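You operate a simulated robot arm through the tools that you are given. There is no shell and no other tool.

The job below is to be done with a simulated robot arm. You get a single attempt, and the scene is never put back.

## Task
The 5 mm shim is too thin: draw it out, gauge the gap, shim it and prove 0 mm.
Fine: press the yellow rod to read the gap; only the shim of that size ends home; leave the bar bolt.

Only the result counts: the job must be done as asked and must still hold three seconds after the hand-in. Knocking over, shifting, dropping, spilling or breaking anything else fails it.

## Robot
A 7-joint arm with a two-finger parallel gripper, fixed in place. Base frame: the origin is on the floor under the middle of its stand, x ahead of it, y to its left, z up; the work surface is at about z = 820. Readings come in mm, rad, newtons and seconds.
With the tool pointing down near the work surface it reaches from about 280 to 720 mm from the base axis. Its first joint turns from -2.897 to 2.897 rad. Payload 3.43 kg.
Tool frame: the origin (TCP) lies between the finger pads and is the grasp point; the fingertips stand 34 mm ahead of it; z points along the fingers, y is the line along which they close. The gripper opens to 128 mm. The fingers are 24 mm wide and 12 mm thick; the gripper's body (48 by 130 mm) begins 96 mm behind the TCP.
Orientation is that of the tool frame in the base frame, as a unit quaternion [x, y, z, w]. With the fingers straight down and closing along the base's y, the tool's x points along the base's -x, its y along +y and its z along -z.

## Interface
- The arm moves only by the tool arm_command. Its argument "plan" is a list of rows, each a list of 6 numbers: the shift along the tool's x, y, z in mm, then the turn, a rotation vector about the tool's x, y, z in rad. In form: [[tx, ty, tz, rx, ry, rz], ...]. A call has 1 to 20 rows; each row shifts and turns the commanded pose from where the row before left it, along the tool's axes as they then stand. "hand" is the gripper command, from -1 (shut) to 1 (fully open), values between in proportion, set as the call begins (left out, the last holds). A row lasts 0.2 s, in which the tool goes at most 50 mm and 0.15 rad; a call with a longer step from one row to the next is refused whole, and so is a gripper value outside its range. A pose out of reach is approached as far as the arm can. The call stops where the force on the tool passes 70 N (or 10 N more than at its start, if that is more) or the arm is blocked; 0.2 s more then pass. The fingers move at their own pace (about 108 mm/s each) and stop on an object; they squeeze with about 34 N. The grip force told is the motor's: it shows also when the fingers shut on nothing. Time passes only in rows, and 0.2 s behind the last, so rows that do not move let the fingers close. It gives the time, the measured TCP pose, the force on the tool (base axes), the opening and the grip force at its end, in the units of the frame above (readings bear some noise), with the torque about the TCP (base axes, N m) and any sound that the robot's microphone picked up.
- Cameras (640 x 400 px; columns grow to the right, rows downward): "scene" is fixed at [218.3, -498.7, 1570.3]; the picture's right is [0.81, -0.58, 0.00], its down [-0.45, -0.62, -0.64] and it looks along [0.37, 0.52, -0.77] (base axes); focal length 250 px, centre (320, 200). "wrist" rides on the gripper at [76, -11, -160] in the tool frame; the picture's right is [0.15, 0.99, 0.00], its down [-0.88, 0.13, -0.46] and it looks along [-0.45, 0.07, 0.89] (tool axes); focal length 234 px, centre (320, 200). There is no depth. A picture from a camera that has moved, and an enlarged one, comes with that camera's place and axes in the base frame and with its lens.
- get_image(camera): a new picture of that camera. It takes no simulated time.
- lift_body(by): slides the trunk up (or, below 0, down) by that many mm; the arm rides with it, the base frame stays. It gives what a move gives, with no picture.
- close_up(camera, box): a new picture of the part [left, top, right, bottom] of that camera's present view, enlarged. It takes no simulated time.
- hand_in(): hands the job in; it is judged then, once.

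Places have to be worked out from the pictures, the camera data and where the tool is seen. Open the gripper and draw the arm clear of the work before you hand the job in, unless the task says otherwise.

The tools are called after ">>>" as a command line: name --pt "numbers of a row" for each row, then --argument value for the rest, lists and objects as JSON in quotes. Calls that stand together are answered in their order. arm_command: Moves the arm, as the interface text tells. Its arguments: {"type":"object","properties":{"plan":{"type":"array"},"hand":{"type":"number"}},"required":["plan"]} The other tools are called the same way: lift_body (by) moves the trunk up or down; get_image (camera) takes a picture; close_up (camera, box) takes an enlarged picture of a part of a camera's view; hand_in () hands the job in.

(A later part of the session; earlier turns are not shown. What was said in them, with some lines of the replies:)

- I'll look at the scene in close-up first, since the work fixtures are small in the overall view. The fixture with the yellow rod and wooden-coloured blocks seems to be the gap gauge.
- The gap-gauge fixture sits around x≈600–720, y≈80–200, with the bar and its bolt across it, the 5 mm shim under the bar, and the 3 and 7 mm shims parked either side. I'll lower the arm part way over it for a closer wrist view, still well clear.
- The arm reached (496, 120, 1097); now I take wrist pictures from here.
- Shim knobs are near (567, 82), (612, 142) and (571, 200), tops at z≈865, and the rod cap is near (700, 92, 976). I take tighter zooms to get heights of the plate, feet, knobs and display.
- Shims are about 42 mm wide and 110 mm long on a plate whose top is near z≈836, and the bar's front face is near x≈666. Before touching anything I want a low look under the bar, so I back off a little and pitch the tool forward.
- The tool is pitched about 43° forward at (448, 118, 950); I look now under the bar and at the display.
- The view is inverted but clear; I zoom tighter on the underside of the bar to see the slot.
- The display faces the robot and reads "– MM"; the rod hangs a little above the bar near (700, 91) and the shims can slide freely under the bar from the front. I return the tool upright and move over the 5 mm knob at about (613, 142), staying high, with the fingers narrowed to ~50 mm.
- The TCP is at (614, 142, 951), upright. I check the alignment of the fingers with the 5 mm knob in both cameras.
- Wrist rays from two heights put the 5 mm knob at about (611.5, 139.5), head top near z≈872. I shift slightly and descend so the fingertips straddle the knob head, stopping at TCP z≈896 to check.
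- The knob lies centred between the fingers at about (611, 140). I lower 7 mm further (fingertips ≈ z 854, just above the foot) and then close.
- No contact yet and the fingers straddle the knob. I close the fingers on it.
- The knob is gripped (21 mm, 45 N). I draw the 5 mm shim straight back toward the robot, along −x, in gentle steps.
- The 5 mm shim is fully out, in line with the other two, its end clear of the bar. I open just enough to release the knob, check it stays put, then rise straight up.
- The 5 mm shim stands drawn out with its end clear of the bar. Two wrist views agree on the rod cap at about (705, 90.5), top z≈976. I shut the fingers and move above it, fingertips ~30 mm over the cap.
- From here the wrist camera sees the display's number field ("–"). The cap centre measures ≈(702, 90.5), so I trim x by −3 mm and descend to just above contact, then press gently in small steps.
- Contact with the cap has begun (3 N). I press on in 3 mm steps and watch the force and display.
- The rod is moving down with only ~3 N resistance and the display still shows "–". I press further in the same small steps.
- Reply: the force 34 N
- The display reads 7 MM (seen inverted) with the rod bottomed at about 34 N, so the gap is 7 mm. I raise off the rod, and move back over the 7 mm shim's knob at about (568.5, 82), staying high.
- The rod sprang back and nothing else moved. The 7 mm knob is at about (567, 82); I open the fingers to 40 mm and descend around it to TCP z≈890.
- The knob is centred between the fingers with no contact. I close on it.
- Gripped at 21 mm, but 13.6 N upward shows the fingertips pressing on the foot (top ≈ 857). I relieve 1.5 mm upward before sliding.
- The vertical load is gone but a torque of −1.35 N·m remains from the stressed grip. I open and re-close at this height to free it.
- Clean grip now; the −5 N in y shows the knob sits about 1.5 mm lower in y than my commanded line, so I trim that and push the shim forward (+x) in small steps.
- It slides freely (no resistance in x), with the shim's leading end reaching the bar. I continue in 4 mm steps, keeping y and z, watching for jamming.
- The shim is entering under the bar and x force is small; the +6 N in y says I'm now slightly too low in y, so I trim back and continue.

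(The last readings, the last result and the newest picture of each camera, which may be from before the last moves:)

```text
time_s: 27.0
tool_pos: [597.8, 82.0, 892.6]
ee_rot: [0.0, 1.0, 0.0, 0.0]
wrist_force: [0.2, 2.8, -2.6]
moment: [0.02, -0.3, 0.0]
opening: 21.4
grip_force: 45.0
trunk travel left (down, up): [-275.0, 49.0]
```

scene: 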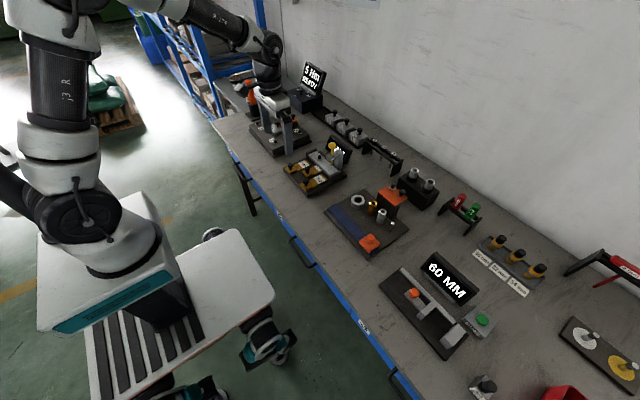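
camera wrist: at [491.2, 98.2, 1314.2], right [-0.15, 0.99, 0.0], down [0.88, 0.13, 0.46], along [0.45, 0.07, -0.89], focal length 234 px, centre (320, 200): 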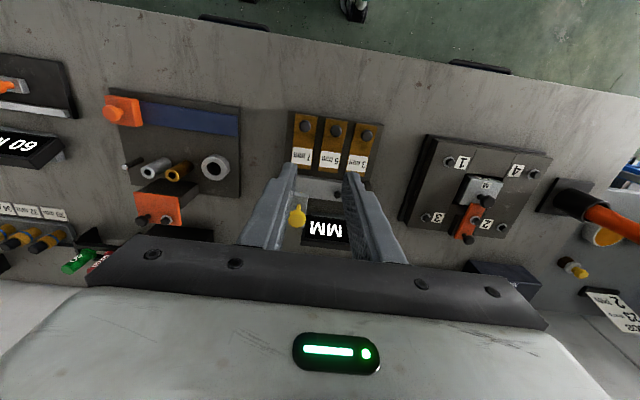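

Forces are small and the knob is near x≈597. I continue toward the home position, knob x≈611.5, in small steps.

>>> arm_command --pt "-4 0.3 0 0 0 0" --pt "-4 0 0 0 0 0" --pt "-3 0 0 0 0 0" --pt "0 0 0 0 0 0"

>>> close_up --camera "scene" --box '[285, 140, 355, 190]'

>>> close_up --camera "wrist" --box '[240, 60, 400, 220]'

```text
time_s: 28.0
tool_pos: [608.2, 81.0, 891.9]
ee_rot: [0.0, 1.0, 0.001, -0.001]
wrist_force: [0.1, -1.2, -5.7]
moment: [-0.03, -0.16, 0.0]
opening: 21.3
grip_force: 44.7
trunk travel left (down, up): [-275.0, 49.0]
```

```text
8.00 times, centred on (320, 165) of scene
camera zoom: at [218.3, -498.7, 1570.3], right [0.81, -0.58, 0.0], down [-0.45, -0.62, -0.64], along [0.37, 0.52, -0.77], focal length 1999 px, centre (320, 480)
```

zoom: 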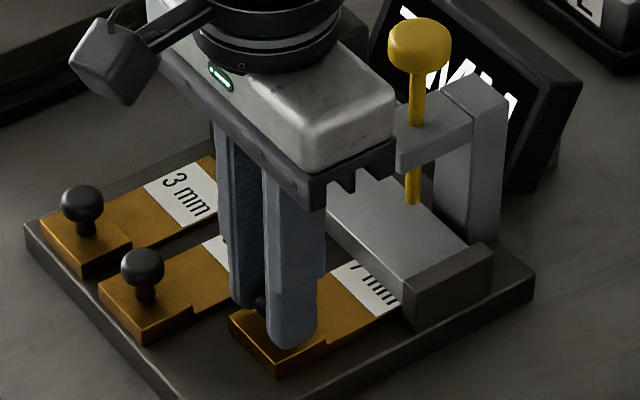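

```text
2.50 times, centred on (320, 140) of wrist
camera zoom: at [533.1, 70.9, 1052.2], right [-0.15, 0.99, 0.0], down [0.88, 0.13, 0.45], along [0.45, 0.07, -0.89], focal length 585 px, centre (320, 350)
```

zoom: 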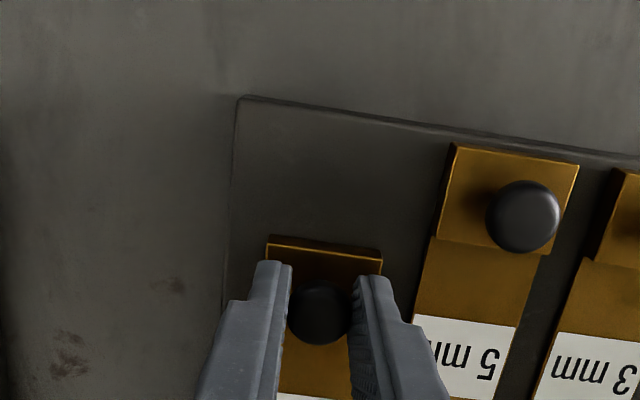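

The shim is now about 41 mm in; I advance the last few millimetres to match where the 5 mm shim sat, feeling for a stop.

>>> arm_command --pt "-2 0 0 0 0 0" --pt "-1.5 0 0 0 0 0" --pt "0 0 0 0 0 0"

```text
time_s: 28.8
tool_pos: [611.1, 81.7, 891.4]
ee_rot: [0.0, 1.0, 0.001, 0.0]
wrist_force: [-0.8, -2.9, -6.3]
moment: [-0.07, 0.1, -0.02]
opening: 21.3
grip_force: 44.6
trunk travel left (down, up): [-275.0, 49.0]
```

No stop felt; the knob is at x≈611, same as the 5 mm shim's original place. I release it, rise, and go back over the rod.

>>> arm_command --pt "0 0 0.7 0 0 0" --pt "0 0 0 0 0 0"

>>> arm_command --pt "0 0 0 0 0 0" --pt "0 0 0 0 0 0" --pt "0 0 -6 0 0 0" --pt "0 0 -25 0 0 0" --pt "0 0 -40 0 0 0" --pt "0 0 -40 0 0 0" --pt "0 0 -42 0 0 0" --pt "0 0 0 0 0 0" --hand -0.375

>>> close_up --camera "scene" --box '[275, 130, 355, 200]'

>>> close_up --camera "wrist" --box '[240, 60, 400, 220]'

```text
time_s: 29.4
tool_pos: [611.8, 82.0, 893.0]
ee_rot: [0.0, 1.0, 0.0, 0.0]
wrist_force: [-2.0, -4.1, -2.4]
moment: [-0.09, 0.85, 0.01]
opening: 21.5
grip_force: 45.5
trunk travel left (down, up): [-275.0, 49.0]
```

```text
time_s: 31.2
tool_pos: [611.0, 81.6, 1046.7]
ee_rot: [0.0, 1.0, 0.0, 0.001]
wrist_force: [-1.0, -1.2, 0.0]
moment: [0.02, 0.03, 0.01]
opening: 40.0
grip_force: 0.0
trunk travel left (down, up): [-275.0, 49.0]
```

```text
5.71 times, centred on (315, 165) of scene
camera zoom: at [218.3, -498.7, 1570.3], right [0.81, -0.58, 0.0], down [-0.45, -0.62, -0.64], along [0.37, 0.52, -0.77], focal length 1428 px, centre (349, 400)
```

zoom: 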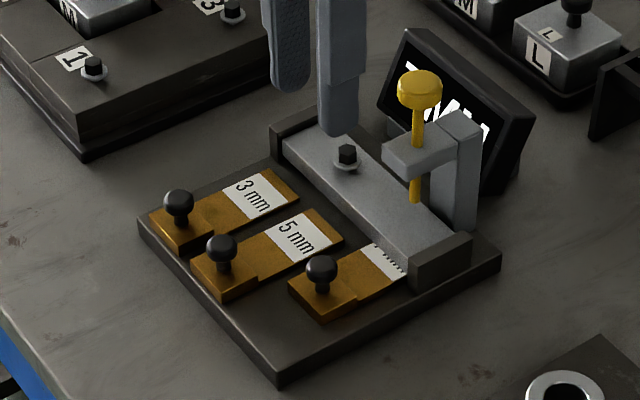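

```text
2.50 times, centred on (320, 140) of wrist
camera zoom: at [535.4, 70.3, 1205.9], right [-0.15, 0.99, 0.0], down [0.88, 0.13, 0.46], along [0.45, 0.07, -0.89], focal length 585 px, centre (320, 350)
```

zoom: 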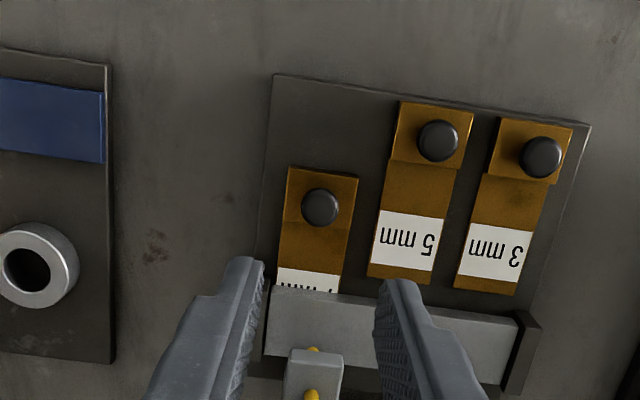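

The 7 mm shim sits under the bar with the 5 and 3 mm shims out. I close the fingers, move over the rod cap (702, 91) and descend to just above contact.

>>> arm_command --pt "-23 2.5 0 0 0 0" --pt "-23 2.5 0 0 0 0" --pt "-23 2.5 0 0 0 0" --pt "-22 2 0 0 0 0" --pt "0 0 15 0 0 0" --pt "0 0 15 0 0 0" --pt "0 0 0 0 0 0" --hand -1

>>> close_up --camera "wrist" --box '[240, 100, 400, 240]'

```text
time_s: 32.8
tool_pos: [702.6, 92.3, 1015.6]
ee_rot: [0.0, 1.0, 0.0, -0.001]
wrist_force: [0.1, -0.1, 0.7]
moment: [0.02, 0.03, 0.0]
opening: 0.0
grip_force: 32.8
trunk travel left (down, up): [-275.0, 49.0]
```

```text
2.86 times, centred on (320, 170) of wrist
camera zoom: at [626.9, 80.8, 1174.7], right [-0.15, 0.99, 0.0], down [0.88, 0.13, 0.46], along [0.45, 0.07, -0.89], focal length 669 px, centre (320, 286)
```

zoom: 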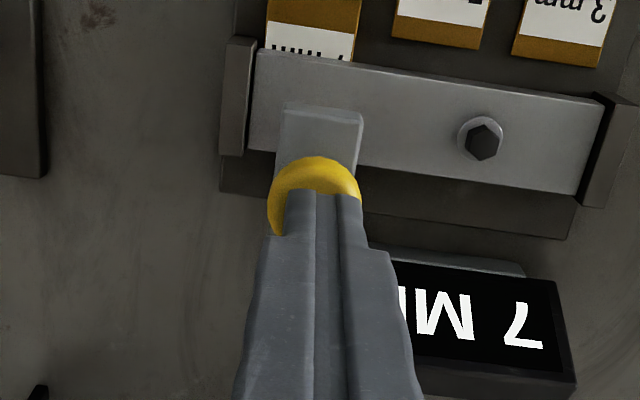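

The display still holds the last reading, 7 MM. I press the rod down gently, about as far as before, in 3 mm steps.

>>> arm_command --pt "0 0 3 0 0 0" --pt "0 0 3 0 0 0" --pt "0 0 3 0 0 0" --pt "0 0 3 0 0 0" --pt "0 0 3 0 0 0" --pt "0 0 0 0 0 0"

>>> close_up --camera "wrist" --box '[240, 100, 400, 240]'

```text
time_s: 34.2
tool_pos: [702.8, 91.7, 1001.8]
ee_rot: [0.0, 1.0, 0.0, 0.0]
wrist_force: [-1.3, 1.0, 10.1]
moment: [0.01, 0.08, -0.03]
opening: 0.0
grip_force: 32.7
trunk travel left (down, up): [-275.0, 49.0]
```

```text
2.86 times, centred on (320, 170) of wrist
camera zoom: at [627.0, 80.5, 1160.7], right [-0.15, 0.99, 0.0], down [0.88, 0.13, 0.46], along [0.45, 0.07, -0.89], focal length 669 px, centre (320, 286)
```

zoom: 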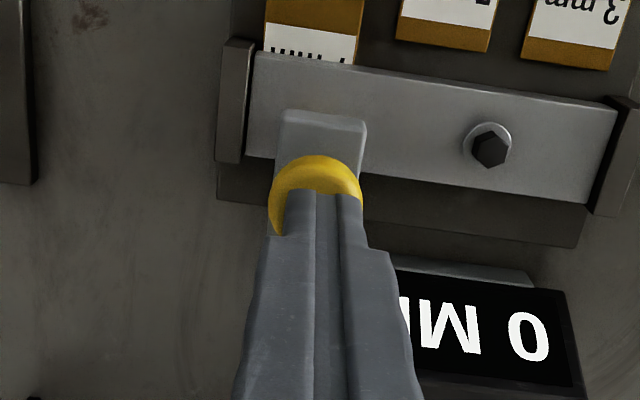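

The display now reads 0 MM with the 7 mm shim in place; the rod also stops about 7–8 mm higher than before, which agrees. I lift straight off the rod and draw back.

>>> arm_command --pt "0 0 -10 0 0 0" --pt "0 0 -20 0 0 0" --pt "0 0 -30 0 0 0" --pt "30 0 -20 0 0 0" --pt "40 5 -25 0 0 0" --pt "45 5 -25 0 0 0" --pt "45 5 -25 0 0 0" --pt "40 5 -10 0 0 0" --pt "0 0 0 0 0 0" --hand -1

>>> get_image --camera "wrist"

>>> close_up --camera "scene" --box '[275, 130, 355, 200]'

```text
refused: row 6 steps farther than a row can; nothing moved
```

```text
taken
camera wrist: at [627.0, 80.5, 1160.7], right [-0.15, 0.99, 0.0], down [0.88, 0.13, 0.46], along [0.45, 0.07, -0.89], focal length 234 px, centre (320, 200)
```

wrist: 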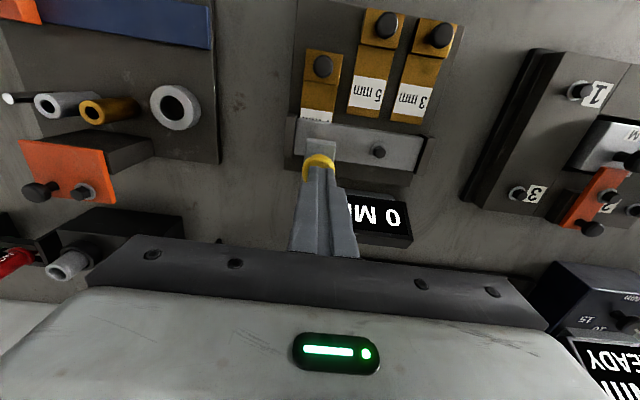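

```text
5.71 times, centred on (315, 165) of scene
camera zoom: at [218.3, -498.7, 1570.3], right [0.81, -0.58, 0.0], down [-0.45, -0.62, -0.64], along [0.37, 0.52, -0.77], focal length 1428 px, centre (349, 400)
```

zoom: 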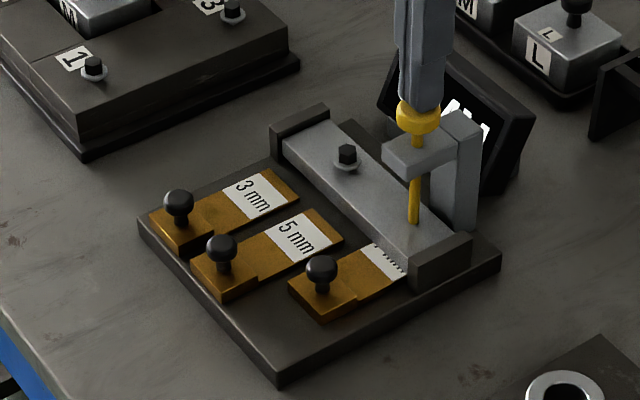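

One row was a touch too long, so nothing moved; the display still shows 0 MM. I resend the retreat with shorter steps.

>>> arm_command --pt "0 0 -10 0 0 0" --pt "0 0 -20 0 0 0" --pt "0 0 -30 0 0 0" --pt "30 0 -20 0 0 0" --pt "40 5 -20 0 0 0" --pt "40 5 -20 0 0 0" --pt "40 5 -20 0 0 0" --pt "40 5 -20 0 0 0" --pt "20 0 -10 0 0 0" --pt "0 0 0 0 0 0" --hand -1

>>> get_image --camera "wrist"

>>> close_up --camera "scene" --box '[275, 130, 355, 200]'

```text
time_s: 36.4
tool_pos: [491.4, 111.9, 1169.1]
ee_rot: [0.0, 1.0, 0.0, 0.0]
wrist_force: [-0.6, -0.1, 0.1]
moment: [0.03, 0.04, -0.01]
opening: 0.0
grip_force: 33.2
trunk travel left (down, up): [-275.0, 49.0]
```

```text
taken
camera wrist: at [416.4, 100.8, 1329.3], right [-0.15, 0.99, 0.0], down [0.88, 0.13, 0.46], along [0.45, 0.07, -0.89], focal length 234 px, centre (320, 200)
```

wrist: 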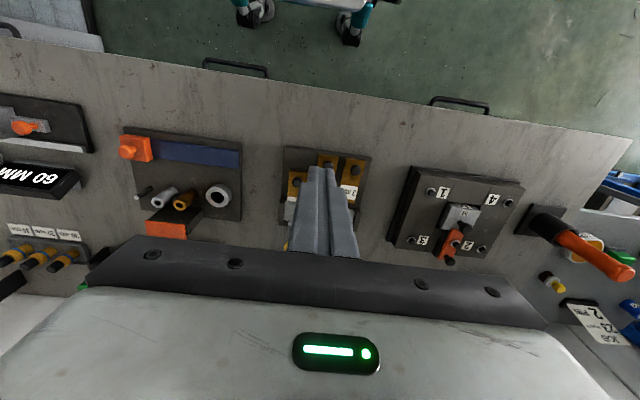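

```text
5.71 times, centred on (315, 165) of scene
camera zoom: at [218.3, -498.7, 1570.3], right [0.81, -0.58, 0.0], down [-0.45, -0.62, -0.64], along [0.37, 0.52, -0.77], focal length 1428 px, centre (349, 400)
```

zoom: 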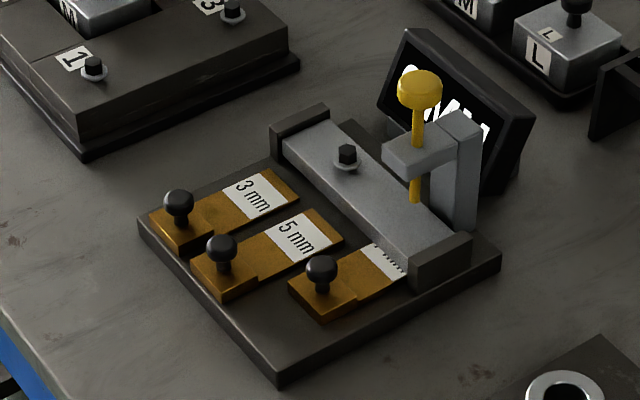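

The rod is back up, the 7 mm shim is seated as deep as the 5 mm one was, and the bar and bolt look untouched. I open the gripper and draw back and up, then do a final check.

>>> arm_command --pt "10 5 -20 0 0 0" --pt "15 5 -25 0 0 0" --pt "15 10 -25 0 0 0" --pt "0 10 -20 0 0 0" --pt "0 0 0 0 0 0" --pt "0 0 0 0 0 0" --hand 1

>>> close_up --camera "wrist" --box '[240, 120, 400, 240]'

>>> get_image --camera "scene"

```text
time_s: 37.8
tool_pos: [452.7, 142.0, 1260.9]
ee_rot: [0.001, 1.0, 0.0, 0.0]
wrist_force: [-0.1, 0.4, 0.3]
moment: [0.01, -0.01, 0.0]
opening: 127.7
grip_force: 0.1
trunk travel left (down, up): [-275.0, 49.0]
```

```text
3.33 times, centred on (320, 180) of wrist
camera zoom: at [377.1, 130.7, 1420.0], right [-0.15, 0.99, 0.0], down [0.88, 0.13, 0.46], along [0.45, 0.07, -0.89], focal length 781 px, centre (320, 267)
```

zoom: 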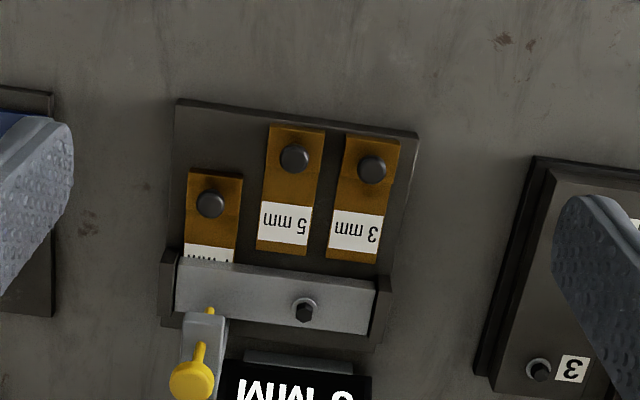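

```text
taken
```

scene: 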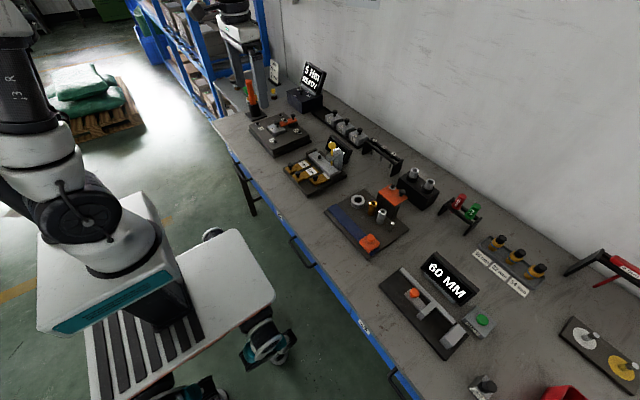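

The 5 and 3 mm shims sit level with each other and out of the bar, the 7 mm shim is home. One last look at the full display before handing in.

>>> close_up --camera "wrist" --box '[260, 190, 380, 250]'

```text
5.33 times, centred on (320, 220) of wrist
camera zoom: at [377.1, 130.7, 1420.0], right [-0.15, 0.99, 0.0], down [0.88, 0.13, 0.46], along [0.45, 0.07, -0.89], focal length 1249 px, centre (320, 93)
```

zoom: 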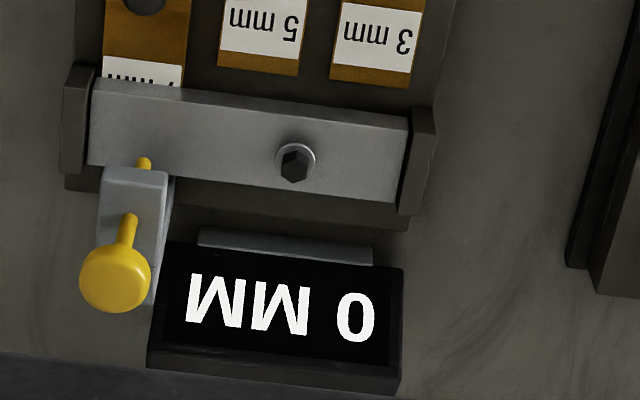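

The display holds 0 MM, only the 7 mm shim is under the bar, the bolt is untouched, and the arm is clear with the gripper open. I hand the job in.

>>> hand_in

```text
The job is handed in.
```

I drew out the 5 mm shim, gauged the gap at 7 mm, slid the 7 mm shim home, and a second press of the rod read 0 mm. I've handed the job in, but the tool gave no verdict on whether it passed.

- **5 mm shim:** I pulled it straight back along its own lane. It now sits level with the 3 mm shim, with its end clear of the bar.
- **7 mm shim:** it went in along its own lane, about 59 mm to one side of where the 5 mm shim had been, and just as deep. No end stop was felt, so I matched the depth to the 5 mm shim's original position.
- **Proof:** on the second press the rod stopped about 8 mm higher than on the first, which fits the gap being filled. The display still showed 0 MM just before hand-in.
- **Left alone:** I did not touch the bar bolt or the 3 mm shim, and nothing else on the bench appears to have moved.
- **Arm:** it is drawn back and up, clear of the work, with the gripper open.
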